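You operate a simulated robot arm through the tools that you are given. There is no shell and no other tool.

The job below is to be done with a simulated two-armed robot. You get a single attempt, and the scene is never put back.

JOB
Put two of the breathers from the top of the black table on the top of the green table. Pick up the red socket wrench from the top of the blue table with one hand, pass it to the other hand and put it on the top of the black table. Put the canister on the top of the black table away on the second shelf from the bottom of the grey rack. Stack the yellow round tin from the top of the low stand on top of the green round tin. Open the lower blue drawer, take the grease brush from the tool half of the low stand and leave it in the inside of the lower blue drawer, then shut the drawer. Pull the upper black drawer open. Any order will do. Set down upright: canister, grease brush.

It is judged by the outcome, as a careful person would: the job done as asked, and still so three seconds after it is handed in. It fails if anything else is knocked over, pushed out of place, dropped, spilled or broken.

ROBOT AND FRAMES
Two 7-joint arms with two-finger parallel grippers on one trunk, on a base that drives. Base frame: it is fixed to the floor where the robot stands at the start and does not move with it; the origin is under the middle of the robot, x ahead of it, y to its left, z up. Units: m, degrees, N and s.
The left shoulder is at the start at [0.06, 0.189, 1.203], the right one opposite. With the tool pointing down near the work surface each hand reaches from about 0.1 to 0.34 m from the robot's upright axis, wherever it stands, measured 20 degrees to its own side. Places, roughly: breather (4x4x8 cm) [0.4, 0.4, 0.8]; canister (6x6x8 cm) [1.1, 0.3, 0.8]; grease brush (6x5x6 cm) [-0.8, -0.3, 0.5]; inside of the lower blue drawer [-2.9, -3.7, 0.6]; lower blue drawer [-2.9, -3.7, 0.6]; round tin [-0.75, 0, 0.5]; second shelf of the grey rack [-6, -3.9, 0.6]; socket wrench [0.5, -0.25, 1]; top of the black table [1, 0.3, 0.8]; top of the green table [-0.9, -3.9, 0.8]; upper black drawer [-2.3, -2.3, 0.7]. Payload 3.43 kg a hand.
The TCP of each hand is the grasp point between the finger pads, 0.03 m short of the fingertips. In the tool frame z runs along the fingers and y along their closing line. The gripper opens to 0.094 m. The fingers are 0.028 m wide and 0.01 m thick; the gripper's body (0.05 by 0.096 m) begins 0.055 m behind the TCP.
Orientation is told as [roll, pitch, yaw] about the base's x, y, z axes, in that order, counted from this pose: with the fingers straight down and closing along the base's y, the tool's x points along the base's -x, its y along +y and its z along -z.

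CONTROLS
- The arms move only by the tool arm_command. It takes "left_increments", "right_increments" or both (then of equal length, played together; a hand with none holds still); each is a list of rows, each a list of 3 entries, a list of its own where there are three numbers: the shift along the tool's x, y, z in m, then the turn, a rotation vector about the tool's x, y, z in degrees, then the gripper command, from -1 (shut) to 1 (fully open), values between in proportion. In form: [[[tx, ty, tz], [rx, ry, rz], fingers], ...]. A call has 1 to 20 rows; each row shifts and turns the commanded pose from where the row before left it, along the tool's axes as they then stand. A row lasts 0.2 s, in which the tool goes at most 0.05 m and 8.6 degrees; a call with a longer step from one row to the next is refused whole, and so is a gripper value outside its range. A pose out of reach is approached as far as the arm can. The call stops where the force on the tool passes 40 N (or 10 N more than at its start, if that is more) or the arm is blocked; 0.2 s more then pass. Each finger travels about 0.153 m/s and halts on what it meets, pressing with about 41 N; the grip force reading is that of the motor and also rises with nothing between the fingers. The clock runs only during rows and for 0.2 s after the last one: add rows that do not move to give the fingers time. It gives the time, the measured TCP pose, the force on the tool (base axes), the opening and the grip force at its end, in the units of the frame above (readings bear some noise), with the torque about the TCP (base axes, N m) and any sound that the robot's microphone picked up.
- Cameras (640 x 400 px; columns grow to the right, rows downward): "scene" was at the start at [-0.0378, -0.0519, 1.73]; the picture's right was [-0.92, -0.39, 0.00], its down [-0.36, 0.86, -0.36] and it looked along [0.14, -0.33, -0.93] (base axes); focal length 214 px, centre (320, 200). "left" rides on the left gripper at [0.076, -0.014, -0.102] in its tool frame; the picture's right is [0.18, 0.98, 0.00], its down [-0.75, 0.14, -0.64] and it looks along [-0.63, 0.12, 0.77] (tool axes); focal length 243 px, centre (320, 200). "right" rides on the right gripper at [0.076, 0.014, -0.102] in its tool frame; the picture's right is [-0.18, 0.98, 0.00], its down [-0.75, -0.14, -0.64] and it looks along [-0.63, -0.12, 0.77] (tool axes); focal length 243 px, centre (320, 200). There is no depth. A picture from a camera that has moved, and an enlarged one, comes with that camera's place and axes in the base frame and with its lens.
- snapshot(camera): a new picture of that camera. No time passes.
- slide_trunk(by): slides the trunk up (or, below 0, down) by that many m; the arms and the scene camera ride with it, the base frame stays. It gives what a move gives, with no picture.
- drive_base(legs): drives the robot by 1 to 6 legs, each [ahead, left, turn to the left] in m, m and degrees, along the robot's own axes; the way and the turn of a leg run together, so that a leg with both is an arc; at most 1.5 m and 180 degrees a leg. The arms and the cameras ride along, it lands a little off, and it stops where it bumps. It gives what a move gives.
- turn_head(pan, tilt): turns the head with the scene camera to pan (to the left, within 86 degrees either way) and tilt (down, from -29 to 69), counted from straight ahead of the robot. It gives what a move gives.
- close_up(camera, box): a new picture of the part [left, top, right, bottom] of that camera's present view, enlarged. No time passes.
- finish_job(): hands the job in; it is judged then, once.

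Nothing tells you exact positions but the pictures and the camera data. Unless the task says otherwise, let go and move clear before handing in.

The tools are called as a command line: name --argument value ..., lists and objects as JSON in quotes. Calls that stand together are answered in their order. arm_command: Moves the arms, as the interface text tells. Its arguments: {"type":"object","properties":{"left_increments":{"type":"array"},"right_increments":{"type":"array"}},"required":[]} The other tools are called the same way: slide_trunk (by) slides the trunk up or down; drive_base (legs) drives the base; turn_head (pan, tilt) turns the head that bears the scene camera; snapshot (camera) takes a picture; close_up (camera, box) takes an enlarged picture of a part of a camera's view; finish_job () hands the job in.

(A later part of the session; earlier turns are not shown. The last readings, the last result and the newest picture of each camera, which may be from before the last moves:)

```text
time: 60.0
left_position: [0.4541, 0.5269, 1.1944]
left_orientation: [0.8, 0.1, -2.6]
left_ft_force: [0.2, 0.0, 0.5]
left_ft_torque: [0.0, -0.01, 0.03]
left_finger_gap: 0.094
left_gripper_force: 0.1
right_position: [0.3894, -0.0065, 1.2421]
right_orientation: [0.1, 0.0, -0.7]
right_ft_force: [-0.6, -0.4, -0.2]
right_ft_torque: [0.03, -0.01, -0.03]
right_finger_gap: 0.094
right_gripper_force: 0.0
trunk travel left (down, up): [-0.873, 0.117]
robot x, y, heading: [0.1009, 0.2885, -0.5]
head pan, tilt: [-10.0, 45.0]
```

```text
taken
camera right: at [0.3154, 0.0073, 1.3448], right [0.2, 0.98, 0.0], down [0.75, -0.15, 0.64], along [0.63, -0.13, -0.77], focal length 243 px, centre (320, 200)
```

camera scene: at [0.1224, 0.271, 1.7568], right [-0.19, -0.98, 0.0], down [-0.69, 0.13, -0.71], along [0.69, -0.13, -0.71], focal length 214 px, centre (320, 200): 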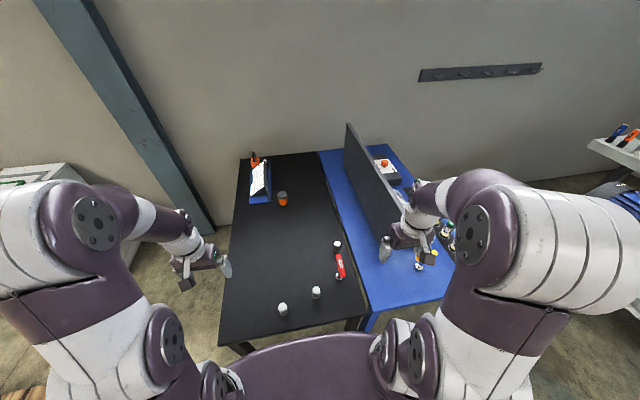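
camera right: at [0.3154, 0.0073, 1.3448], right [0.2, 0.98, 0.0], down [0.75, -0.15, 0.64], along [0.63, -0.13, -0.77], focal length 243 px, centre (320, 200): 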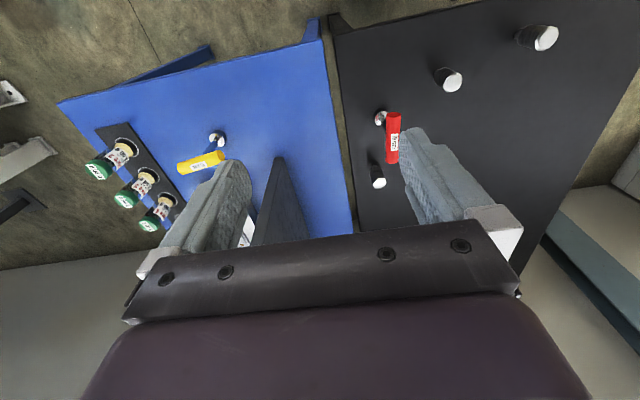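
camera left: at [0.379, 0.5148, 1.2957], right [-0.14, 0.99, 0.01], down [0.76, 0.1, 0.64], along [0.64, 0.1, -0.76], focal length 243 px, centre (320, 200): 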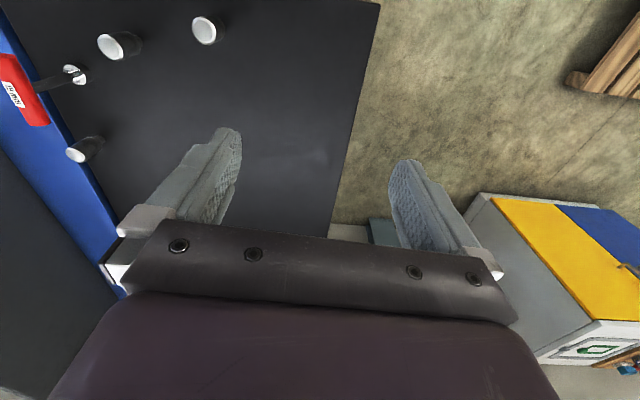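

I take the near breathers to be at about (0.474, 0.217) and (0.437, 0.356). I bring the left hand above the left one first.

arm_command --left_increments '[[[0.00425, -0.0428, 0], [0.8, 0, -2.6], 1], [[0.00425, -0.0428, 0], [0, 0, 0], 1], [[0.00425, -0.0428, 0], [0, 0, 0], 1], [[0.00425, -0.0428, 0], [0, 0, 0], 1], [[0, 0, 0.045], [0, 0, 0], 1], [[0, 0, 0.045], [0, 0, 0], 1], [[0, 0, 0.045], [0, 0, 0], 1], [[0, 0, 0], [0, 0, 0], 1]]'

snapshot --camera "left"

snapshot --camera "scene"

```text
time: 61.8
left_position: [0.4368, 0.3552, 1.0601]
left_orientation: [-0.3, -0.2, -0.2]
left_ft_force: [-0.1, 0.8, -0.1]
left_ft_torque: [0.0, 0.02, 0.02]
left_finger_gap: 0.0941
left_gripper_force: 0.0
right_position: [0.3901, -0.0061, 1.2432]
right_orientation: [0.0, 0.0, -0.7]
right_ft_force: [0.2, -0.2, -1.6]
right_ft_torque: [-0.02, -0.02, 0.0]
right_finger_gap: 0.0943
right_gripper_force: 0.0
trunk travel left (down, up): [-0.873, 0.117]
robot x, y, heading: [0.1034, 0.2875, -0.6]
head pan, tilt: [-10.0, 45.0]
```

```text
taken
camera left: at [0.3614, 0.3407, 1.1618], right [-0.18, 0.98, 0.0], down [0.75, 0.14, 0.64], along [0.63, 0.11, -0.77], focal length 243 px, centre (320, 200)
```

left: 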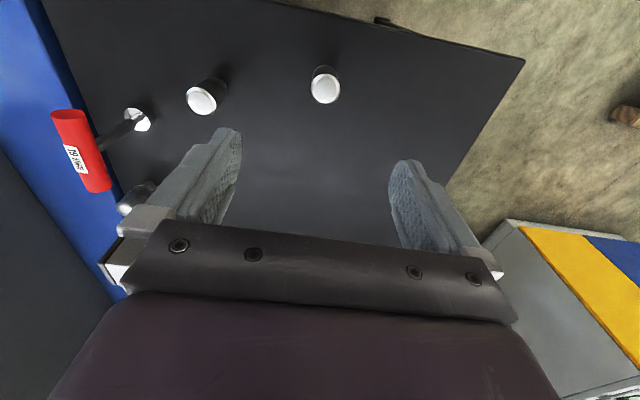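

```text
taken
camera scene: at [0.1221, 0.273, 1.7569], right [-0.19, -0.98, 0.0], down [-0.69, 0.13, -0.71], along [0.69, -0.13, -0.71], focal length 214 px, centre (320, 200)
```

scene: 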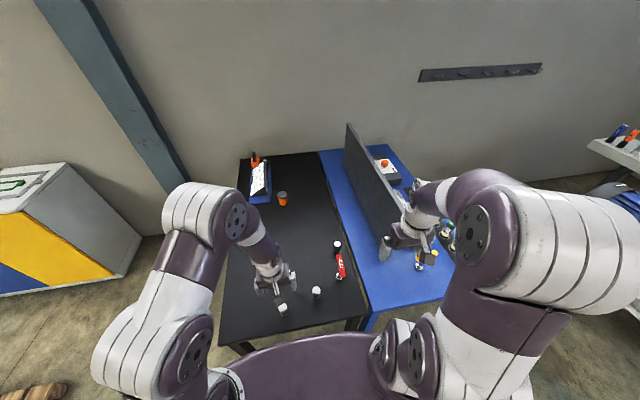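

The breather is centred within 5 mm under the left hand. I correct, descend to z ≈ 0.855 and check.

arm_command --left_increments '[[[0, 0.005, 0.04], [0, 0, 0], 1], [[0, 0, 0.04], [0, 0, 0], 1], [[0, 0, 0.04], [0, 0, 0], 1], [[0, 0, 0.04], [0, 0, 0], 1], [[0, 0, 0.025], [0, 0, 0], 1], [[0, 0, 0.02], [0, 0, 0], 1], [[0, 0, 0], [0, 0, 0], 1]]'

snapshot --camera "left"

close_up --camera "scene" --box '[230, 250, 350, 330]'

```text
time: 63.4
left_position: [0.4351, 0.3617, 0.8522]
left_orientation: [-0.3, 0.0, -0.1]
left_ft_force: [-0.3, 0.6, 0.4]
left_ft_torque: [-0.02, -0.01, 0.03]
left_finger_gap: 0.0942
left_gripper_force: 0.0
right_position: [0.3899, -0.0058, 1.2432]
right_orientation: [-0.1, 0.0, -0.6]
right_ft_force: [0.2, 0.5, 0.9]
right_ft_torque: [-0.02, 0.01, -0.01]
right_finger_gap: 0.094
right_gripper_force: 0.0
trunk travel left (down, up): [-0.873, 0.117]
robot x, y, heading: [0.1049, 0.2843, -0.9]
head pan, tilt: [-10.0, 45.0]
```

```text
taken
camera left: at [0.3598, 0.3471, 0.9543], right [-0.18, 0.98, 0.0], down [0.75, 0.14, 0.64], along [0.63, 0.11, -0.77], focal length 243 px, centre (320, 200)
```

left: 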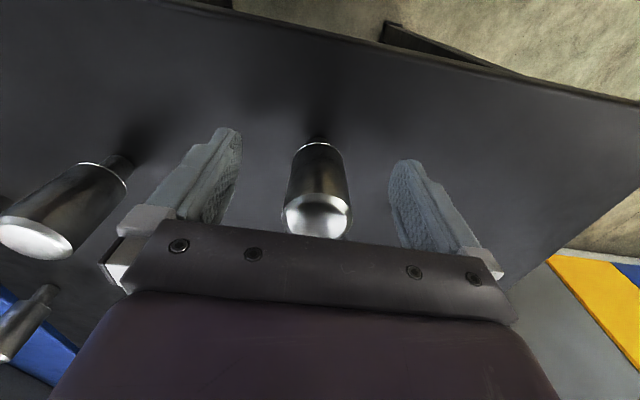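

```text
5.00 times, centred on (290, 290) of scene
camera zoom: at [0.1225, 0.2725, 1.7568], right [-0.19, -0.98, 0.0], down [-0.69, 0.13, -0.71], along [0.69, -0.13, -0.71], focal length 1072 px, centre (470, -250)
```

zoom: 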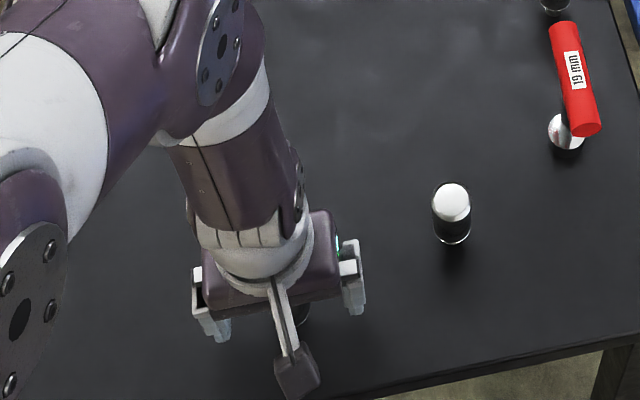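

The breather is centred between the left fingers at mid-body. Close and lift.

arm_command --left_increments '[[[0, 0, 0], [0, 0, 0], 0.2], [[0, 0, 0], [0, 0, 0], -0.2], [[0, 0, 0], [0, 0, 0], -1], [[0, 0, 0], [0, 0, 0], -1], [[0, 0, 0], [0, 0, 0], -1], [[0, 0, -0.02], [0, 0, 0], -1], [[0, 0, -0.04], [0, 0, 0], -1], [[0, 0, -0.04], [0, 0, 0], -1], [[0, 0, -0.04], [0, 0, 0], -1], [[0, 0, -0.04], [0, 0, 0], -1], [[0, 0, 0], [0, 0, 0], -1]]'

snapshot --camera "left"

```text
time: 65.8
left_position: [0.4366, 0.3623, 1.0342]
left_orientation: [-0.2, -0.1, -0.1]
left_ft_force: [0.7, -0.3, -0.9]
left_ft_torque: [0.02, 0.03, 0.0]
left_finger_gap: 0.0316
left_gripper_force: 40.8
right_position: [0.3913, -0.0062, 1.243]
right_orientation: [-0.1, 0.0, -0.8]
right_ft_force: [-0.5, -0.3, -0.2]
right_ft_torque: [0.03, 0.0, 0.03]
right_finger_gap: 0.0939
right_gripper_force: 0.0
trunk travel left (down, up): [-0.873, 0.117]
robot x, y, heading: [0.1027, 0.2857, -0.8]
head pan, tilt: [-10.0, 45.0]
```

```text
taken
camera left: at [0.3614, 0.3477, 1.1362], right [-0.18, 0.98, 0.0], down [0.75, 0.14, 0.64], along [0.63, 0.12, -0.77], focal length 243 px, centre (320, 200)
```

left: 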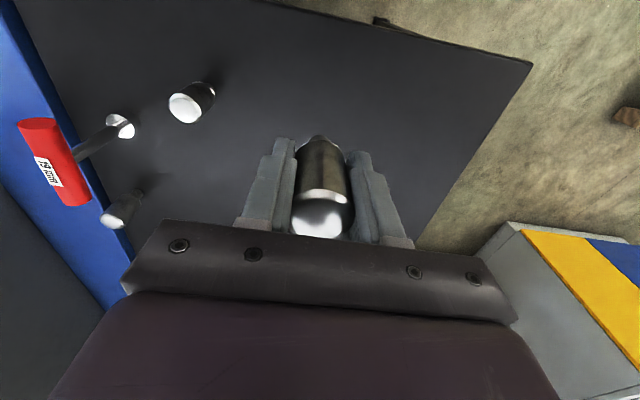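

The first breather is held. I move the left hand aside to the left and bring the right hand over the second breather.

arm_command --left_increments '[[[0, 0.04, -0.01], [0, 0, 0], -1], [[0, 0.04, -0.01], [0, 0, 0], -1], [[0, 0.04, -0.01], [0, 0, 0], -1], [[0, 0.03, -0.01], [0, 0, 0], -1], [[0, 0, 0], [0, 0, 0], -1], [[0, 0, 0], [0, 0, 0], -1], [[0, 0, 0], [0, 0, 0], -1], [[0, 0, 0], [0, 0, 0], -1], [[0, 0, 0], [0, 0, 0], -1], [[0, 0, 0], [0, 0, 0], -1], [[0, 0, 0], [0, 0, 0], -1]]' --right_increments '[[[-0.014, 0.0372, 0], [0, 0, -0.8], 1], [[-0.014, 0.0372, 0], [0, 0, 0], 1], [[-0.014, 0.0372, 0], [0, 0, 0], 1], [[-0.014, 0.0372, 0], [0, 0, 0], 1], [[-0.014, 0.0372, 0], [0, 0, 0], 1], [[-0.014, 0.0372, 0], [0, 0, 0], 1], [[0, 0, 0.045], [0, 0, 0], 1], [[0, 0, 0.045], [0, 0, 0], 1], [[0, 0, 0.045], [0, 0, 0], 1], [[0, 0, 0.045], [0, 0, 0], 1], [[0, 0, 0], [0, 0, 0], 1]]'

snapshot --camera "right"

snapshot --camera "scene"

```text
time: 68.2
left_position: [0.4368, 0.511, 1.0721]
left_orientation: [-0.3, -0.1, -0.1]
left_ft_force: [0.2, 0.7, -1.2]
left_ft_torque: [0.0, -0.01, 0.03]
left_finger_gap: 0.0314
left_gripper_force: 40.9
right_position: [0.4749, 0.2168, 1.0624]
right_orientation: [-0.1, 0.0, 0.1]
right_ft_force: [-0.5, -0.7, 0.5]
right_ft_torque: [-0.01, 0.01, 0.01]
right_finger_gap: 0.094
right_gripper_force: 0.0
trunk travel left (down, up): [-0.873, 0.117]
robot x, y, heading: [0.1027, 0.2865, -0.8]
head pan, tilt: [-10.0, 45.0]
```

```text
taken
camera right: at [0.3995, 0.2303, 1.1648], right [0.18, 0.98, 0.0], down [0.75, -0.14, 0.64], along [0.63, -0.12, -0.77], focal length 243 px, centre (320, 200)
```

right: 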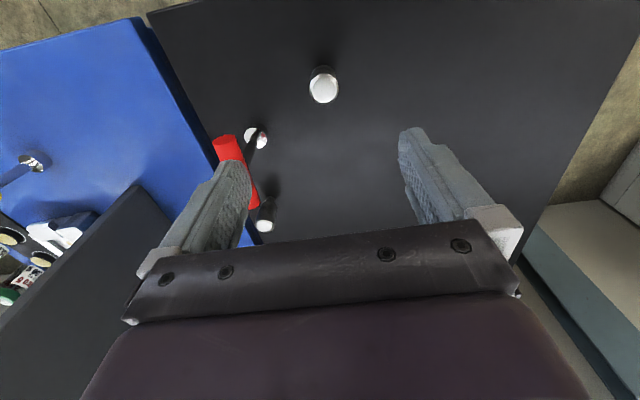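

```text
taken
camera scene: at [0.122, 0.2723, 1.7569], right [-0.19, -0.98, 0.0], down [-0.69, 0.13, -0.71], along [0.69, -0.13, -0.71], focal length 214 px, centre (320, 200)
```

scene: 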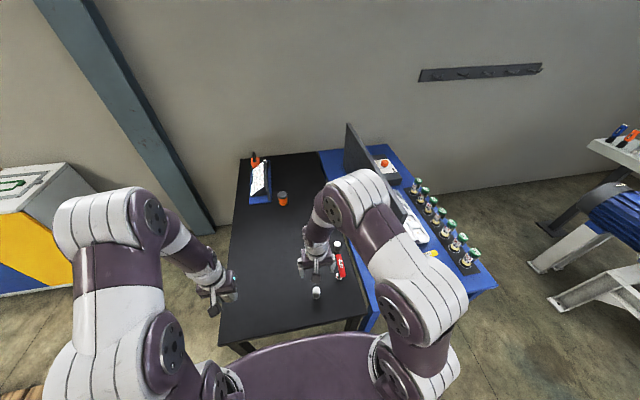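

The second breather is centred within 4 mm, and the wrench is clear of the right fingers. Descend.

arm_command --right_increments '[[[0, 0.004, 0.04], [0, 0, 0], 1], [[0, 0, 0.04], [0, 0, 0], 1], [[0, 0, 0.04], [0, 0, 0], 1], [[0, 0, 0.04], [0, 0, 0], 1], [[0, 0, 0.03], [0, 0, 0], 1], [[0, 0, 0.02], [0, 0, 0], 1], [[0, 0, 0], [0, 0, 0], 1]]'

snapshot --camera "right"

```text
time: 69.8
left_position: [0.437, 0.5123, 1.0716]
left_orientation: [-0.2, 0.1, -0.1]
left_ft_force: [-0.6, 0.0, -2.3]
left_ft_torque: [0.01, -0.01, 0.01]
left_finger_gap: 0.0314
left_gripper_force: 40.9
right_position: [0.4746, 0.2213, 0.8518]
right_orientation: [0.1, -0.1, 0.1]
right_ft_force: [-0.8, 0.1, 0.4]
right_ft_torque: [-0.02, 0.01, -0.04]
right_finger_gap: 0.0943
right_gripper_force: 0.1
trunk travel left (down, up): [-0.873, 0.117]
robot x, y, heading: [0.1, 0.2882, -0.4]
head pan, tilt: [-10.0, 45.0]
```

```text
taken
camera right: at [0.3999, 0.2344, 0.9546], right [0.18, 0.98, 0.0], down [0.75, -0.14, 0.64], along [0.63, -0.12, -0.77], focal length 243 px, centre (320, 200)
```

right: 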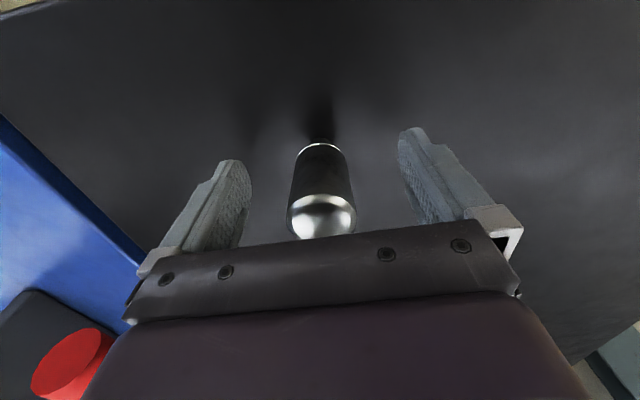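

Centred. I close the right hand on the breather and lift it.

arm_command --right_increments '[[[0, 0, 0], [0, 0, 0], 0.2], [[0, 0, 0], [0, 0, 0], -0.2], [[0, 0, 0], [0, 0, 0], -1], [[0, 0, 0], [0, 0, 0], -1], [[0, 0, 0], [0, 0, 0], -1], [[0, 0, -0.02], [0, 0, 0], -1], [[0, 0, -0.04], [0, 0, 0], -1], [[0, 0, -0.04], [0, 0, 0], -1], [[0, 0, -0.04], [0, 0, 0], -1], [[0, 0, -0.04], [0, 0, 0], -1], [[0, 0, -0.04], [0, 0, 0], -1], [[0.03, -0.02, 0], [0, 0, 0], -1], [[0.03, -0.02, 0], [0, 0, 0], -1], [[0.03, -0.02, 0], [0, 0, 0], -1], [[0.02, -0.02, 0], [0, 0, 0], -1], [[0, 0, 0], [0, 0, 0], -1]]'

snapshot --camera "right"

snapshot --camera "scene"

```text
time: 73.2
left_position: [0.4377, 0.5114, 1.0729]
left_orientation: [-0.1, 0.0, -0.1]
left_ft_force: [0.3, 0.9, -1.2]
left_ft_torque: [-0.01, 0.02, -0.03]
left_finger_gap: 0.0314
left_gripper_force: 40.8
right_position: [0.3644, 0.1413, 1.0706]
right_orientation: [0.0, 0.1, 0.1]
right_ft_force: [1.4, -0.1, -1.5]
right_ft_torque: [0.03, 0.02, 0.01]
right_finger_gap: 0.0331
right_gripper_force: 40.8
trunk travel left (down, up): [-0.873, 0.117]
robot x, y, heading: [0.0997, 0.2863, -0.7]
head pan, tilt: [-10.0, 45.0]
```

```text
taken
camera right: at [0.2889, 0.1548, 1.1738], right [0.18, 0.98, 0.0], down [0.75, -0.14, 0.64], along [0.63, -0.12, -0.77], focal length 243 px, centre (320, 200)
```

right: 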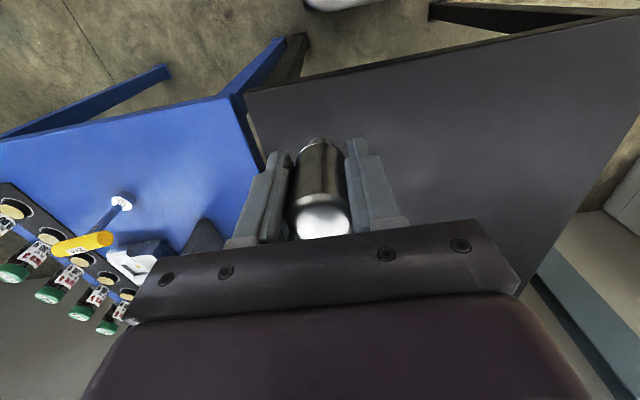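

```text
taken
camera scene: at [0.1232, 0.2731, 1.7568], right [-0.19, -0.98, 0.0], down [-0.7, 0.13, -0.71], along [0.69, -0.13, -0.71], focal length 214 px, centre (320, 200)
```

scene: 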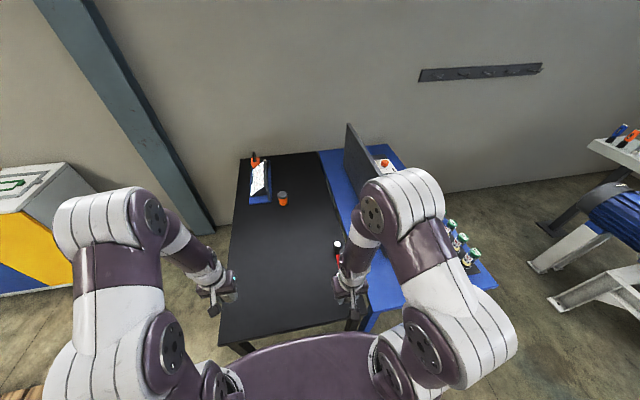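

Both breathers are in hand. Next I back off, turn right and drive toward the gap between the low stand and the tables, stopping to look around on the way.

drive_base --legs '[[-0.1, 0, 0], [0, 0, -89.3], [1.2, 0, 0]]'

turn_head --pan 0 --tilt 25

snapshot --camera "scene"

turn_head --pan -60 --tilt 30

snapshot --camera "scene"

```text
time: 83.9
left_position: [0.2126, -1.2472, 1.0727]
left_orientation: [-0.3, 0.0, -90.3]
left_ft_force: [-0.5, -0.1, -1.2]
left_ft_torque: [0.01, 0.01, -0.04]
left_finger_gap: 0.0315
left_gripper_force: 41.3
right_position: [-0.1584, -1.1735, 1.0707]
right_orientation: [0.0, 0.0, -90.1]
right_ft_force: [-0.1, 0.2, -1.9]
right_ft_torque: [0.04, -0.01, -0.01]
right_finger_gap: 0.0326
right_gripper_force: 41.8
trunk travel left (down, up): [-0.873, 0.117]
robot x, y, heading: [-0.0108, -0.9105, -91.1]
head pan, tilt: [-10.0, 45.0]
```

```text
time: 84.7
left_position: [0.2131, -1.2474, 1.0728]
left_orientation: [-0.3, 0.1, -90.2]
left_ft_force: [0.3, 0.3, -2.1]
left_ft_torque: [0.0, 0.03, -0.03]
left_finger_gap: 0.0316
left_gripper_force: 41.8
right_position: [-0.1586, -1.1733, 1.0718]
right_orientation: [-0.1, 0.0, -90.2]
right_ft_force: [0.9, -0.5, -0.1]
right_ft_torque: [0.04, 0.02, 0.01]
right_finger_gap: 0.0327
right_gripper_force: 41.2
trunk travel left (down, up): [-0.873, 0.117]
robot x, y, heading: [-0.0099, -0.9099, -90.8]
head pan, tilt: [0.0, 25.0]
```

```text
taken
camera scene: at [-0.0106, -0.9449, 1.7873], right [-1.0, 0.02, 0.0], down [0.01, 0.42, -0.91], along [-0.02, -0.91, -0.42], focal length 214 px, centre (320, 200)
```

scene: 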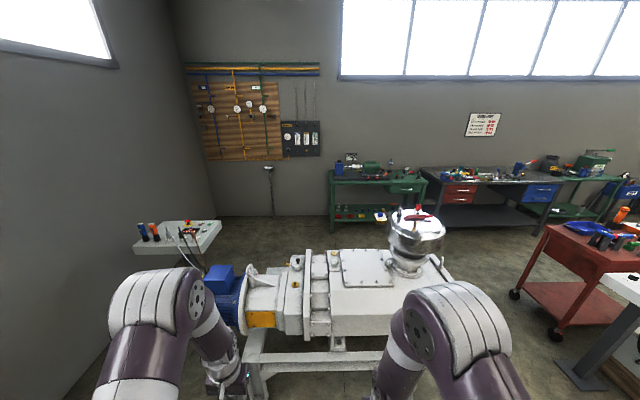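

```text
time: 86.0
left_position: [0.2131, -1.2484, 1.0738]
left_orientation: [-0.1, -0.1, -90.3]
left_ft_force: [0.3, -0.2, -2.4]
left_ft_torque: [0.01, 0.01, 0.02]
left_finger_gap: 0.0319
left_gripper_force: 40.9
right_position: [-0.1571, -1.1735, 1.0712]
right_orientation: [0.0, 0.0, -90.2]
right_ft_force: [-0.4, 0.7, -1.3]
right_ft_torque: [0.0, 0.04, -0.01]
right_finger_gap: 0.0324
right_gripper_force: 41.1
trunk travel left (down, up): [-0.873, 0.117]
robot x, y, heading: [-0.0086, -0.9128, -90.8]
head pan, tilt: [-60.0, 30.0]
```

```text
taken
camera scene: at [-0.088, -0.8965, 1.7795], right [-0.49, 0.87, 0.0], down [0.44, 0.24, -0.87], along [-0.76, -0.42, -0.5], focal length 214 px, centre (320, 200)
```

scene: 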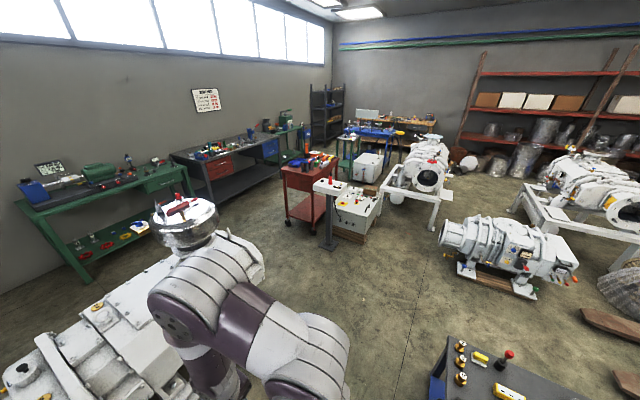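

I can see the whole hall: the machine ends near x = -1.0, a white stand is near x = -1.9, and the green table is against the far wall with its front edge near y = -3.5. I'll go through the gap at x ≈ -1.4.

drive_base --legs '[[0, 0, -89], [1.37, 0, 0], [0, 0, 90]]'

turn_head --pan 0 --tilt 30

snapshot --camera "scene"

```text
time: 100.5
left_position: [-1.1683, -1.2338, 1.073]
left_orientation: [-0.2, -0.1, -89.3]
left_ft_force: [-0.1, -0.1, -0.7]
left_ft_torque: [-0.04, 0.01, -0.01]
left_finger_gap: 0.0318
left_gripper_force: 41.2
right_position: [-1.5389, -1.1659, 1.0712]
right_orientation: [0.0, 0.1, -89.1]
right_ft_force: [0.0, -0.7, -1.9]
right_ft_torque: [-0.04, -0.03, -0.03]
right_finger_gap: 0.0327
right_gripper_force: 41.4
trunk travel left (down, up): [-0.873, 0.117]
robot x, y, heading: [-1.3961, -0.9017, -90.1]
head pan, tilt: [-60.0, 30.0]
```

```text
time: 101.8
left_position: [-1.1677, -1.2337, 1.0738]
left_orientation: [-0.2, 0.0, -89.2]
left_ft_force: [0.7, -0.1, -0.7]
left_ft_torque: [0.0, 0.0, -0.03]
left_finger_gap: 0.0314
left_gripper_force: 41.5
right_position: [-1.5396, -1.1664, 1.0718]
right_orientation: [0.0, -0.1, -89.1]
right_ft_force: [0.2, -0.3, -1.1]
right_ft_torque: [-0.03, -0.02, 0.0]
right_finger_gap: 0.0328
right_gripper_force: 40.7
trunk travel left (down, up): [-0.873, 0.117]
robot x, y, heading: [-1.3977, -0.902, -90.0]
head pan, tilt: [0.0, 30.0]
```

```text
taken
camera scene: at [-1.3966, -0.9335, 1.7794], right [-1.0, 0.0, 0.0], down [0.0, 0.5, -0.87], along [0.0, -0.87, -0.5], focal length 214 px, centre (320, 200)
```

scene: 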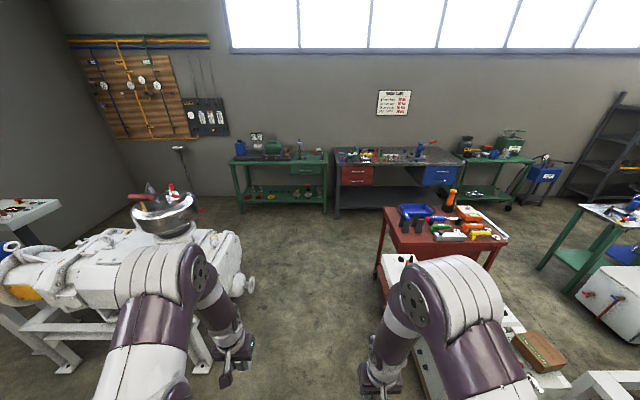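

The way ahead between the machine and the red trolley is clear. I drive on toward the green table.

drive_base --legs '[[1.0, 0, 0], [0.9, 0, 0]]'

turn_head --pan 15 --tilt 40

snapshot --camera "scene"

turn_head --pan -50 --tilt 35

snapshot --camera "scene"

turn_head --pan -86 --tilt 35

snapshot --camera "scene"

```text
time: 111.4
left_position: [-1.137, -3.128, 1.0726]
left_orientation: [-0.2, 0.0, -88.1]
left_ft_force: [-0.6, 0.3, -0.6]
left_ft_torque: [0.03, 0.0, 0.01]
left_finger_gap: 0.0319
left_gripper_force: 40.9
right_position: [-1.5107, -3.0677, 1.0726]
right_orientation: [0.0, 0.0, -87.9]
right_ft_force: [0.5, 0.2, -1.4]
right_ft_torque: [0.03, 0.02, 0.0]
right_finger_gap: 0.0327
right_gripper_force: 41.5
trunk travel left (down, up): [-0.873, 0.117]
robot x, y, heading: [-1.3717, -2.8033, -89.1]
head pan, tilt: [0.0, 30.0]
```

```text
time: 112.1
left_position: [-1.1378, -3.1274, 1.0721]
left_orientation: [-0.1, 0.0, -88.1]
left_ft_force: [0.1, -0.6, -1.4]
left_ft_torque: [-0.01, -0.01, -0.01]
left_finger_gap: 0.0315
left_gripper_force: 41.3
right_position: [-1.5114, -3.0682, 1.0722]
right_orientation: [0.1, 0.1, -87.9]
right_ft_force: [0.3, 0.3, -1.4]
right_ft_torque: [0.01, 0.0, 0.04]
right_finger_gap: 0.0324
right_gripper_force: 41.6
trunk travel left (down, up): [-0.873, 0.117]
robot x, y, heading: [-1.3687, -2.8032, -88.9]
head pan, tilt: [15.0, 40.0]
```

```text
taken
camera scene: at [-1.3513, -2.8243, 1.7641], right [-0.96, -0.28, 0.0], down [-0.18, 0.62, -0.77], along [0.21, -0.74, -0.64], focal length 214 px, centre (320, 200)
```

scene: 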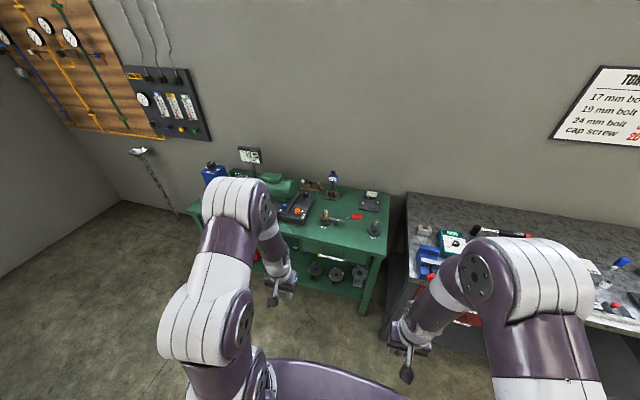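

```text
time: 113.5
left_position: [-1.1381, -3.1292, 1.0729]
left_orientation: [-0.2, -0.1, -88.2]
left_ft_force: [1.0, -0.3, -1.7]
left_ft_torque: [0.04, -0.01, -0.01]
left_finger_gap: 0.0316
left_gripper_force: 41.1
right_position: [-1.5102, -3.0684, 1.0721]
right_orientation: [-0.1, -0.1, -87.9]
right_ft_force: [0.1, -0.6, -1.4]
right_ft_torque: [0.01, -0.01, 0.02]
right_finger_gap: 0.0325
right_gripper_force: 41.6
trunk travel left (down, up): [-0.873, 0.117]
robot x, y, heading: [-1.3756, -2.8023, -88.4]
head pan, tilt: [-50.0, 35.0]
```

```text
taken
camera scene: at [-1.4412, -2.8003, 1.7717], right [-0.66, 0.75, 0.0], down [0.43, 0.38, -0.82], along [-0.62, -0.54, -0.57], focal length 214 px, centre (320, 200)
```

scene: 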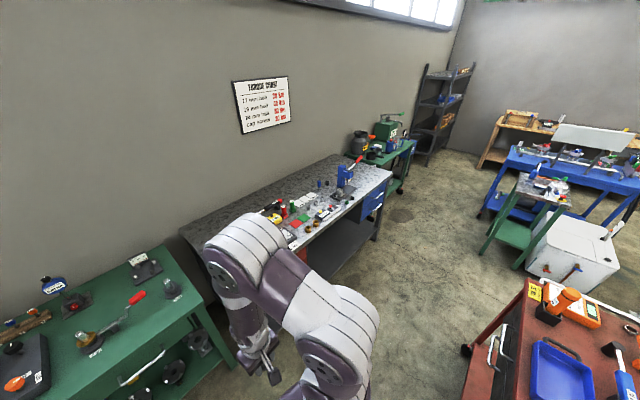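

```text
time: 114.5
left_position: [-1.1382, -3.1278, 1.0727]
left_orientation: [-0.2, 0.0, -88.1]
left_ft_force: [0.9, 0.2, -1.2]
left_ft_torque: [-0.02, 0.02, 0.0]
left_finger_gap: 0.0316
left_gripper_force: 41.4
right_position: [-1.5114, -3.0683, 1.071]
right_orientation: [0.0, -0.1, -88.0]
right_ft_force: [-0.5, 0.5, -0.9]
right_ft_torque: [-0.01, -0.02, 0.01]
right_finger_gap: 0.0325
right_gripper_force: 41.0
trunk travel left (down, up): [-0.873, 0.117]
robot x, y, heading: [-1.3707, -2.7999, -88.9]
head pan, tilt: [-85.9, 35.0]
```

```text
taken
camera scene: at [-1.4627, -2.7505, 1.7717], right [-0.09, 1.0, 0.0], down [0.57, 0.05, -0.82], along [-0.82, -0.08, -0.57], focal length 214 px, centre (320, 200)
```

scene: 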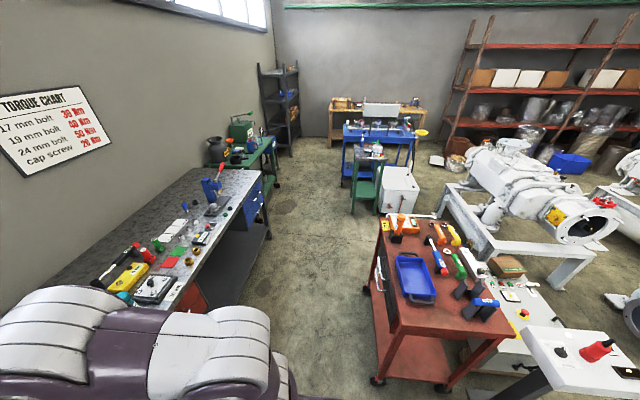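

The black drawers are on the trolley's near side (facing the workbench), and the blue drawers are at the far end of the workbench. I need a closer look at free space on the green table.

turn_head --pan 10 --tilt 40

close_up --camera "scene" --box '[160, 140, 400, 290]'

```text
time: 116.2
left_position: [-1.1374, -3.1286, 1.0724]
left_orientation: [-0.2, 0.1, -88.1]
left_ft_force: [0.3, 0.3, -0.7]
left_ft_torque: [0.02, 0.02, -0.01]
left_finger_gap: 0.0312
left_gripper_force: 41.4
right_position: [-1.5099, -3.0678, 1.0703]
right_orientation: [0.0, 0.0, -87.9]
right_ft_force: [-0.4, -0.5, -1.4]
right_ft_torque: [0.0, -0.03, 0.02]
right_finger_gap: 0.0326
right_gripper_force: 41.6
trunk travel left (down, up): [-0.873, 0.117]
robot x, y, heading: [-1.3752, -2.8001, -89.0]
head pan, tilt: [10.0, 40.0]
```

```text
2.67 times, centred on (280, 215) of scene
camera zoom: at [-1.3585, -2.8256, 1.7641], right [-0.98, -0.19, 0.0], down [-0.13, 0.63, -0.77], along [0.15, -0.75, -0.64], focal length 572 px, centre (427, 160)
```

zoom: 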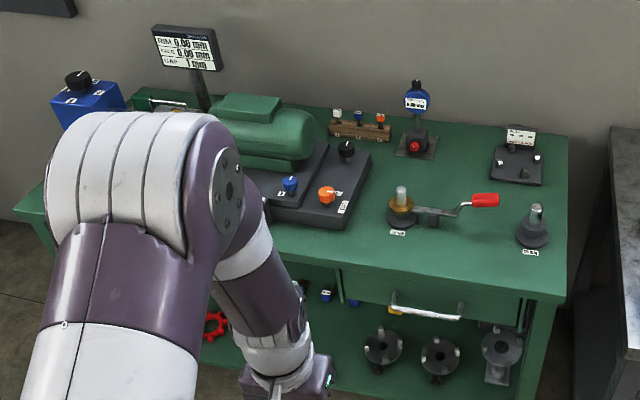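

There's a free strip along the green table's front edge, between the edge (y ≈ -3.56) and the crank and cone. I'll drive closer and place the breathers near (-1.10, -3.60) and (-1.32, -3.60).

drive_base --legs '[[0.37, 0.155, -1]]'

turn_head --pan 0 --tilt 55

snapshot --camera "scene"

snapshot --camera "left"

snapshot --camera "right"

```text
time: 118.7
left_position: [-0.9885, -3.5017, 1.0721]
left_orientation: [-0.2, 0.0, -89.5]
left_ft_force: [-0.1, -0.5, -1.0]
left_ft_torque: [0.02, 0.03, 0.02]
left_finger_gap: 0.0317
left_gripper_force: 40.6
right_position: [-1.3583, -3.4313, 1.0712]
right_orientation: [0.0, 0.0, -89.5]
right_ft_force: [0.3, -0.1, -1.2]
right_ft_torque: [0.0, 0.01, 0.0]
right_finger_gap: 0.0324
right_gripper_force: 41.4
trunk travel left (down, up): [-0.873, 0.117]
robot x, y, heading: [-1.2153, -3.1722, -89.9]
head pan, tilt: [10.0, 40.0]
```

```text
time: 119.5
left_position: [-0.9873, -3.5023, 1.0729]
left_orientation: [-0.2, 0.0, -89.5]
left_ft_force: [0.1, -1.1, -1.0]
left_ft_torque: [0.06, 0.01, 0.01]
left_finger_gap: 0.0321
left_gripper_force: 40.3
right_position: [-1.3588, -3.434, 1.0707]
right_orientation: [0.1, 0.1, -89.5]
right_ft_force: [-0.9, 0.3, -0.8]
right_ft_torque: [-0.01, 0.03, 0.01]
right_finger_gap: 0.0324
right_gripper_force: 40.6
trunk travel left (down, up): [-0.873, 0.117]
robot x, y, heading: [-1.2134, -3.17, -90.0]
head pan, tilt: [0.0, 55.0]
```

```text
taken
camera scene: at [-1.2146, -3.1832, 1.7435], right [-1.0, 0.0, 0.0], down [0.0, 0.82, -0.57], along [0.0, -0.57, -0.82], focal length 214 px, centre (320, 200)
```

scene: 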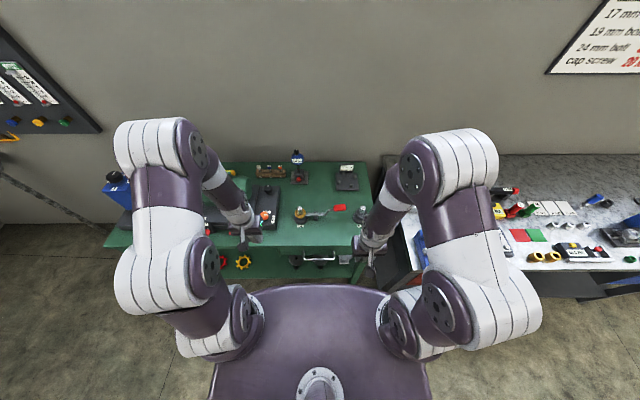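

```text
taken
camera left: at [-1.0009, -3.4268, 1.1747], right [0.98, 0.19, 0.0], down [0.15, -0.75, 0.64], along [0.12, -0.63, -0.77], focal length 243 px, centre (320, 200)
```

left: 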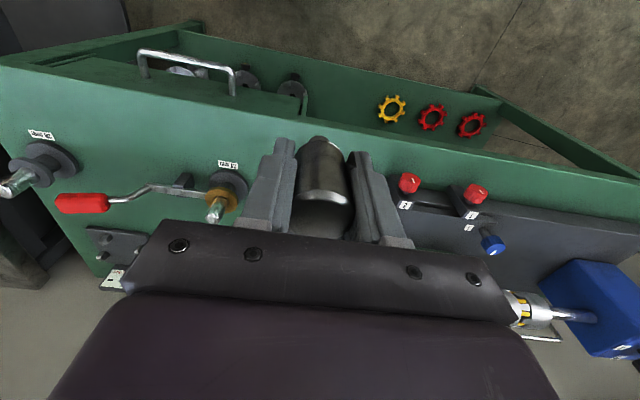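

```text
taken
camera right: at [-1.3442, -3.3573, 1.1737], right [0.98, -0.17, 0.0], down [-0.13, -0.76, 0.64], along [-0.11, -0.63, -0.77], focal length 243 px, centre (320, 200)
```

right: 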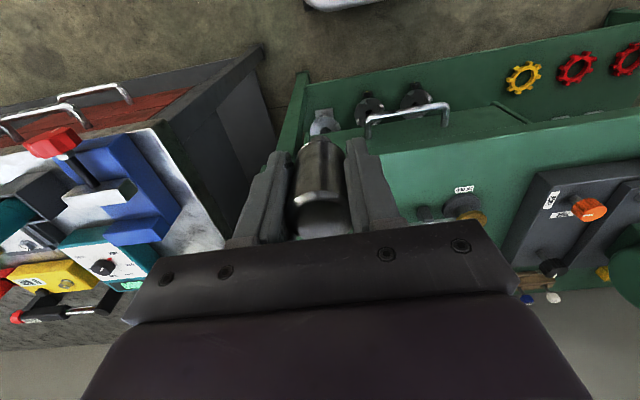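

The front edge of the green table is at y ≈ -3.58 and the free strip runs to about -3.69. I drive 8 cm closer and move both hands over their drop spots.

drive_base --legs '[[0.08, 0, 0]]'

arm_command --left_increments '[[[-0.014, -0.034, 0], [0, 0, 0], -1], [[-0.014, -0.034, 0], [0, 0, 0], -1], [[-0.014, -0.034, 0], [0, 0, 0], -1], [[0, 0, 0], [0, 0, 0], -1]]' --right_increments '[[[-0.037, 0.0095, 0], [0, 0, 0], -1], [[-0.037, 0.0095, 0], [0, 0, 0], -1], [[-0.037, 0.0095, 0], [0, 0, 0], -1], [[0, 0, 0], [0, 0, 0], -1]]'

snapshot --camera "left"

snapshot --camera "right"

```text
time: 120.6
left_position: [-0.9883, -3.5794, 1.0732]
left_orientation: [-0.2, 0.0, -89.6]
left_ft_force: [-0.9, -0.2, -0.4]
left_ft_torque: [-0.01, 0.02, 0.0]
left_finger_gap: 0.0317
left_gripper_force: 41.5
right_position: [-1.3592, -3.5082, 1.072]
right_orientation: [0.0, -0.1, -89.6]
right_ft_force: [-0.1, 0.6, -1.2]
right_ft_torque: [0.0, -0.02, 0.01]
right_finger_gap: 0.0326
right_gripper_force: 41.2
trunk travel left (down, up): [-0.873, 0.117]
robot x, y, heading: [-1.2146, -3.2475, -90.2]
head pan, tilt: [0.0, 55.0]
```

```text
time: 121.6
left_position: [-1.0899, -3.6243, 1.0726]
left_orientation: [-0.3, -0.1, -89.6]
left_ft_force: [-0.4, 0.5, -1.1]
left_ft_torque: [-0.02, 0.05, 0.0]
left_finger_gap: 0.0318
left_gripper_force: 41.1
right_position: [-1.3313, -3.6216, 1.0727]
right_orientation: [0.0, 0.0, -89.5]
right_ft_force: [0.1, 0.6, -1.0]
right_ft_torque: [-0.01, -0.01, -0.02]
right_finger_gap: 0.0321
right_gripper_force: 41.3
trunk travel left (down, up): [-0.873, 0.117]
robot x, y, heading: [-1.2155, -3.2492, -90.3]
head pan, tilt: [0.0, 55.0]
```

```text
taken
camera left: at [-1.1035, -3.5478, 1.1756], right [0.98, 0.19, 0.0], down [0.15, -0.75, 0.64], along [0.12, -0.63, -0.77], focal length 243 px, centre (320, 200)
```

left: 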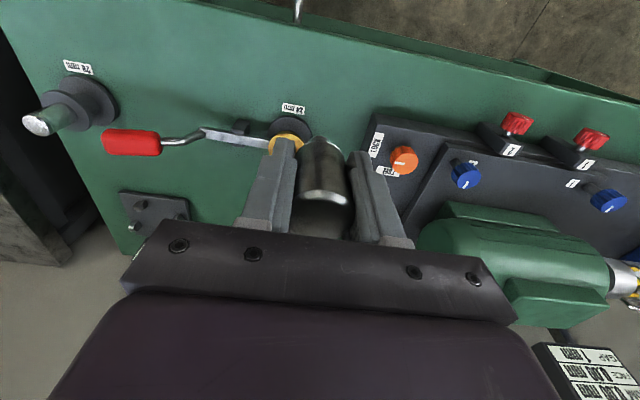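

```text
taken
camera right: at [-1.3159, -3.5456, 1.1748], right [0.98, -0.17, 0.0], down [-0.13, -0.76, 0.64], along [-0.11, -0.63, -0.77], focal length 243 px, centre (320, 200)
```

right: 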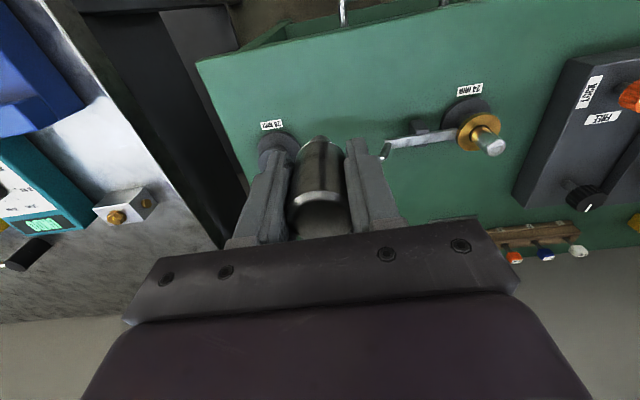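

Both drop spots are free beneath the hands. I lower both hands together to just above the table.

arm_command --left_increments '[[[0, 0, 0.04], [0, 0, 0], -1], [[0, 0, 0.04], [0, 0, 0], -1], [[0, 0, 0.04], [0, 0, 0], -1], [[0, 0, 0.04], [0, 0, 0], -1], [[0, 0, 0.03], [0, 0, 0], -1], [[0, 0, 0], [0, 0, 0], -1]]' --right_increments '[[[0, 0, 0.04], [0, 0, 0], -1], [[0, 0, 0.04], [0, 0, 0], -1], [[0, 0, 0.04], [0, 0, 0], -1], [[0, 0, 0.04], [0, 0, 0], -1], [[0, 0, 0.03], [0, 0, 0], -1], [[0, 0, 0], [0, 0, 0], -1]]'

snapshot --camera "left"

snapshot --camera "right"

```text
time: 123.0
left_position: [-1.0896, -3.6226, 0.8808]
left_orientation: [-0.1, -0.1, -89.6]
left_ft_force: [-0.2, 0.3, -2.1]
left_ft_torque: [0.0, -0.01, -0.02]
left_finger_gap: 0.0317
left_gripper_force: 41.0
right_position: [-1.3309, -3.6212, 0.88]
right_orientation: [0.0, 0.0, -89.4]
right_ft_force: [-0.3, -0.5, -1.8]
right_ft_torque: [0.02, -0.06, 0.01]
right_finger_gap: 0.0326
right_gripper_force: 41.2
trunk travel left (down, up): [-0.873, 0.117]
robot x, y, heading: [-1.2158, -3.2498, -90.3]
head pan, tilt: [0.0, 55.0]
```

```text
taken
camera left: at [-1.1039, -3.5469, 0.983], right [0.98, 0.19, 0.0], down [0.15, -0.75, 0.64], along [0.12, -0.63, -0.77], focal length 243 px, centre (320, 200)
```

left: 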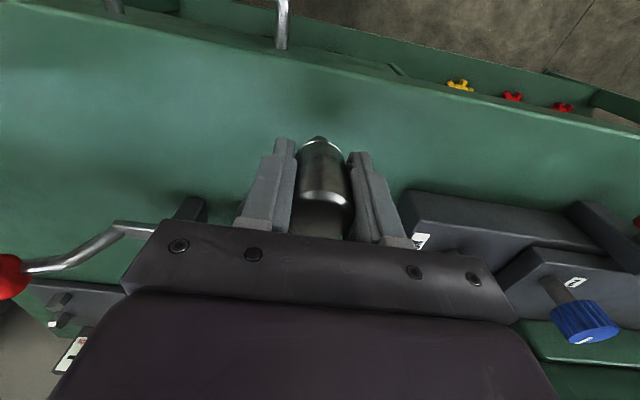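

```text
taken
camera right: at [-1.3157, -3.5452, 0.9817], right [0.98, -0.17, 0.0], down [-0.13, -0.76, 0.64], along [-0.11, -0.63, -0.77], focal length 243 px, centre (320, 200)
```

right: 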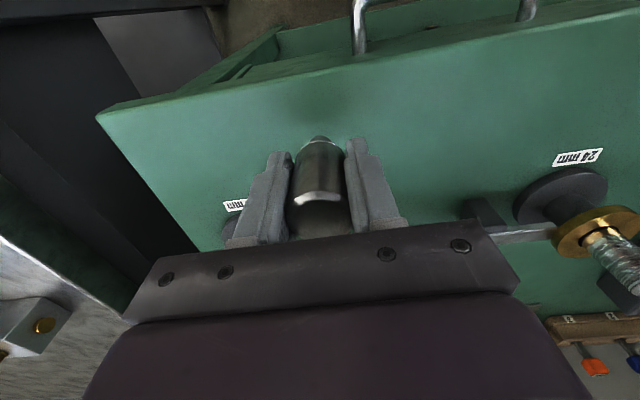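

Clear so far. I'll go down 2 cm more, then in small steps until each breather touches.

arm_command --left_increments '[[[0, 0, 0.01], [0, 0, 0], -1], [[0, 0, 0.01], [0, 0, 0], -1], [[0, 0, 0.003], [0, 0, 0], -1], [[0, 0, 0], [0, 0, 0], -1]]' --right_increments '[[[0, 0, 0.01], [0, 0, 0], -1], [[0, 0, 0.01], [0, 0, 0], -1], [[0, 0, 0.003], [0, 0, 0], -1], [[0, 0, 0], [0, 0, 0], -1]]'

close_up --camera "left" --box '[240, 80, 400, 180]'

close_up --camera "right" --box '[240, 80, 400, 180]'

```text
time: 124.0
left_position: [-1.0904, -3.6238, 0.8589]
left_orientation: [-0.2, 0.1, -89.6]
left_ft_force: [0.3, -0.1, -1.3]
left_ft_torque: [0.0, 0.03, 0.01]
left_finger_gap: 0.0318
left_gripper_force: 40.7
right_position: [-1.3306, -3.6214, 0.8563]
right_orientation: [0.0, 0.1, -89.5]
right_ft_force: [-0.1, 0.1, -0.8]
right_ft_torque: [0.01, 0.0, 0.02]
right_finger_gap: 0.0324
right_gripper_force: 41.1
trunk travel left (down, up): [-0.873, 0.117]
robot x, y, heading: [-1.2178, -3.2483, -90.3]
head pan, tilt: [0.0, 55.0]
```

```text
4.00 times, centred on (320, 130) of left
camera zoom: at [-1.1043, -3.5482, 0.9607], right [0.98, 0.19, 0.0], down [0.15, -0.75, 0.64], along [0.12, -0.63, -0.77], focal length 970 px, centre (320, 480)
```

zoom: 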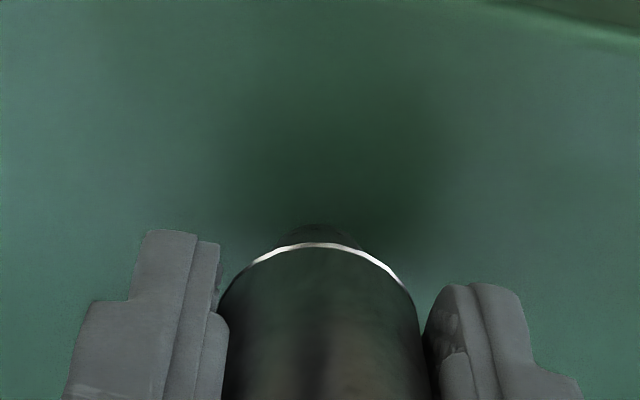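

```text
4.00 times, centred on (320, 130) of right
camera zoom: at [-1.3161, -3.5461, 0.9599], right [0.98, -0.17, 0.0], down [-0.13, -0.76, 0.64], along [-0.11, -0.63, -0.77], focal length 970 px, centre (320, 480)
```

zoom: 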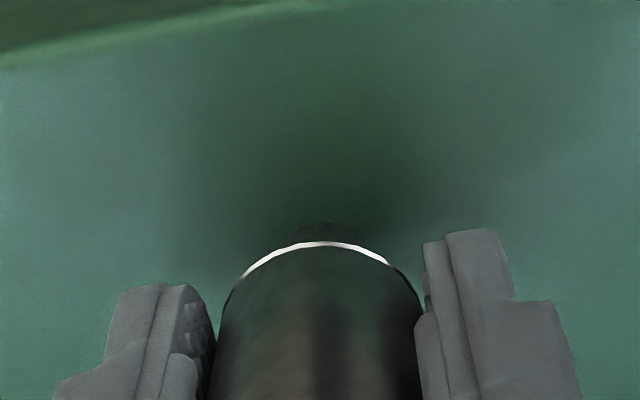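

arm_command --left_increments '[[[0, 0, 0.002], [0, 0, 0], -1], [[0, 0, 0.002], [0, 0, 0], -1], [[0, 0, 0], [0, 0, 0], -1]]' --right_increments '[[[0, 0, 0.002], [0, 0, 0], -1], [[0, 0, 0.002], [0, 0, 0], -1], [[0, 0, 0], [0, 0, 0], -1]]'

arm_command --left_increments '[[[0, 0, 0.002], [0, 0, 0], -1], [[0, 0, 0], [0, 0, 0], -1]]' --right_increments '[[[0, 0, 0.001], [0, 0, 0], -1], [[0, 0, 0], [0, 0, 0], -1]]'

```text
time: 124.8
left_position: [-1.0915, -3.6233, 0.8546]
left_orientation: [-0.1, 0.1, -89.6]
left_ft_force: [0.4, -0.6, -0.4]
left_ft_torque: [0.0, 0.0, 0.01]
left_finger_gap: 0.0319
left_gripper_force: 41.2
right_position: [-1.3297, -3.6205, 0.8536]
right_orientation: [0.0, 0.2, -89.6]
right_ft_force: [-0.3, 0.5, -1.1]
right_ft_torque: [-0.02, -0.01, -0.01]
right_finger_gap: 0.0326
right_gripper_force: 41.0
trunk travel left (down, up): [-0.873, 0.117]
robot x, y, heading: [-1.2178, -3.2505, -90.3]
head pan, tilt: [0.0, 55.0]
```

```text
time: 125.4
left_position: [-1.0914, -3.6236, 0.8536]
left_orientation: [-0.2, 0.0, -89.6]
left_ft_force: [-0.8, 0.3, -0.6]
left_ft_torque: [0.02, 0.03, 0.0]
left_finger_gap: 0.0314
left_gripper_force: 41.0
right_position: [-1.331, -3.6206, 0.8514]
right_orientation: [0.0, 0.0, -89.6]
right_ft_force: [0.3, -0.2, 1.5]
right_ft_torque: [0.01, 0.05, 0.01]
right_finger_gap: 0.0323
right_gripper_force: 40.9
trunk travel left (down, up): [-0.873, 0.117]
robot x, y, heading: [-1.2168, -3.2501, -90.3]
head pan, tilt: [0.0, 55.0]
```

The right breather is just touching; the left needs about a millimetre more.

arm_command --left_increments '[[[0, 0, 0.0015], [0, 0, 0], -1], [[0, 0, 0], [0, 0, 0], -1]]' --right_increments '[[[0, 0, 0.0005], [0, 0, 0], -1], [[0, 0, 0], [0, 0, 0], -1]]'

arm_command --left_increments '[[[0, 0, 0.001], [0, 0, 0], -1], [[0, 0, 0], [0, 0, 0], -1]]'

```text
time: 126.0
left_position: [-1.0908, -3.6234, 0.8521]
left_orientation: [-0.2, 0.0, -89.5]
left_ft_force: [3.6, 0.9, 15.0]
left_ft_torque: [0.09, -0.24, 0.04]
left_finger_gap: 0.0318
left_gripper_force: 41.3
right_position: [-1.3291, -3.6201, 0.8534]
right_orientation: [0.0, 0.0, -89.4]
right_ft_force: [0.4, -0.2, -1.5]
right_ft_torque: [-0.01, 0.01, 0.03]
right_finger_gap: 0.0321
right_gripper_force: 41.0
trunk travel left (down, up): [-0.873, 0.117]
robot x, y, heading: [-1.2132, -3.2496, -90.4]
head pan, tilt: [0.0, 55.0]
```

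```text
time: 126.6
left_position: [-1.0899, -3.6238, 0.8512]
left_orientation: [-0.3, -0.2, -89.6]
left_ft_force: [9.6, -0.7, 27.9]
left_ft_torque: [-0.07, -0.5, 0.01]
left_finger_gap: 0.0313
left_gripper_force: 41.0
right_position: [-1.3289, -3.6195, 0.8538]
right_orientation: [0.0, 0.1, -89.5]
right_ft_force: [0.0, -0.6, -1.2]
right_ft_torque: [-0.01, 0.0, -0.03]
right_finger_gap: 0.0324
right_gripper_force: 40.4
trunk travel left (down, up): [-0.873, 0.117]
robot x, y, heading: [-1.2145, -3.2495, -90.2]
head pan, tilt: [0.0, 55.0]
```

The left one now presses; I back it off slightly and lower the right a little.

arm_command --left_increments '[[[0, 0, -0.0015], [0, 0, 0], -1], [[0, 0, 0], [0, 0, 0], -1]]' --right_increments '[[[0, 0, 0.0015], [0, 0, 0], -1], [[0, 0, 0], [0, 0, 0], -1]]'

arm_command --right_increments '[[[0, 0, 0.001], [0, 0, 0], -1], [[0, 0, 0], [0, 0, 0], -1]]'

```text
time: 127.2
left_position: [-1.0918, -3.6219, 0.8527]
left_orientation: [-0.1, -0.1, -89.6]
left_ft_force: [0.0, -0.7, -0.9]
left_ft_torque: [0.01, -0.04, 0.02]
left_finger_gap: 0.0319
left_gripper_force: 41.9
right_position: [-1.3293, -3.6207, 0.8524]
right_orientation: [0.0, -0.1, -89.5]
right_ft_force: [-1.6, 3.6, 21.5]
right_ft_torque: [0.13, 0.2, -0.06]
right_finger_gap: 0.0323
right_gripper_force: 41.3
trunk travel left (down, up): [-0.873, 0.117]
robot x, y, heading: [-1.2136, -3.2431, -90.5]
head pan, tilt: [0.0, 55.0]
```

```text
time: 127.8
left_position: [-1.0896, -3.6234, 0.8524]
left_orientation: [-0.2, -0.1, -89.6]
left_ft_force: [-0.4, -0.2, -1.0]
left_ft_torque: [0.01, 0.01, 0.0]
left_finger_gap: 0.0318
left_gripper_force: 40.9
right_position: [-1.33, -3.6199, 0.8506]
right_orientation: [0.0, -0.1, -89.5]
right_ft_force: [1.9, -0.1, 26.6]
right_ft_torque: [0.01, -0.17, 0.03]
right_finger_gap: 0.0324
right_gripper_force: 40.4
trunk travel left (down, up): [-0.873, 0.117]
robot x, y, heading: [-1.2148, -3.246, -90.2]
head pan, tilt: [0.0, 55.0]
```

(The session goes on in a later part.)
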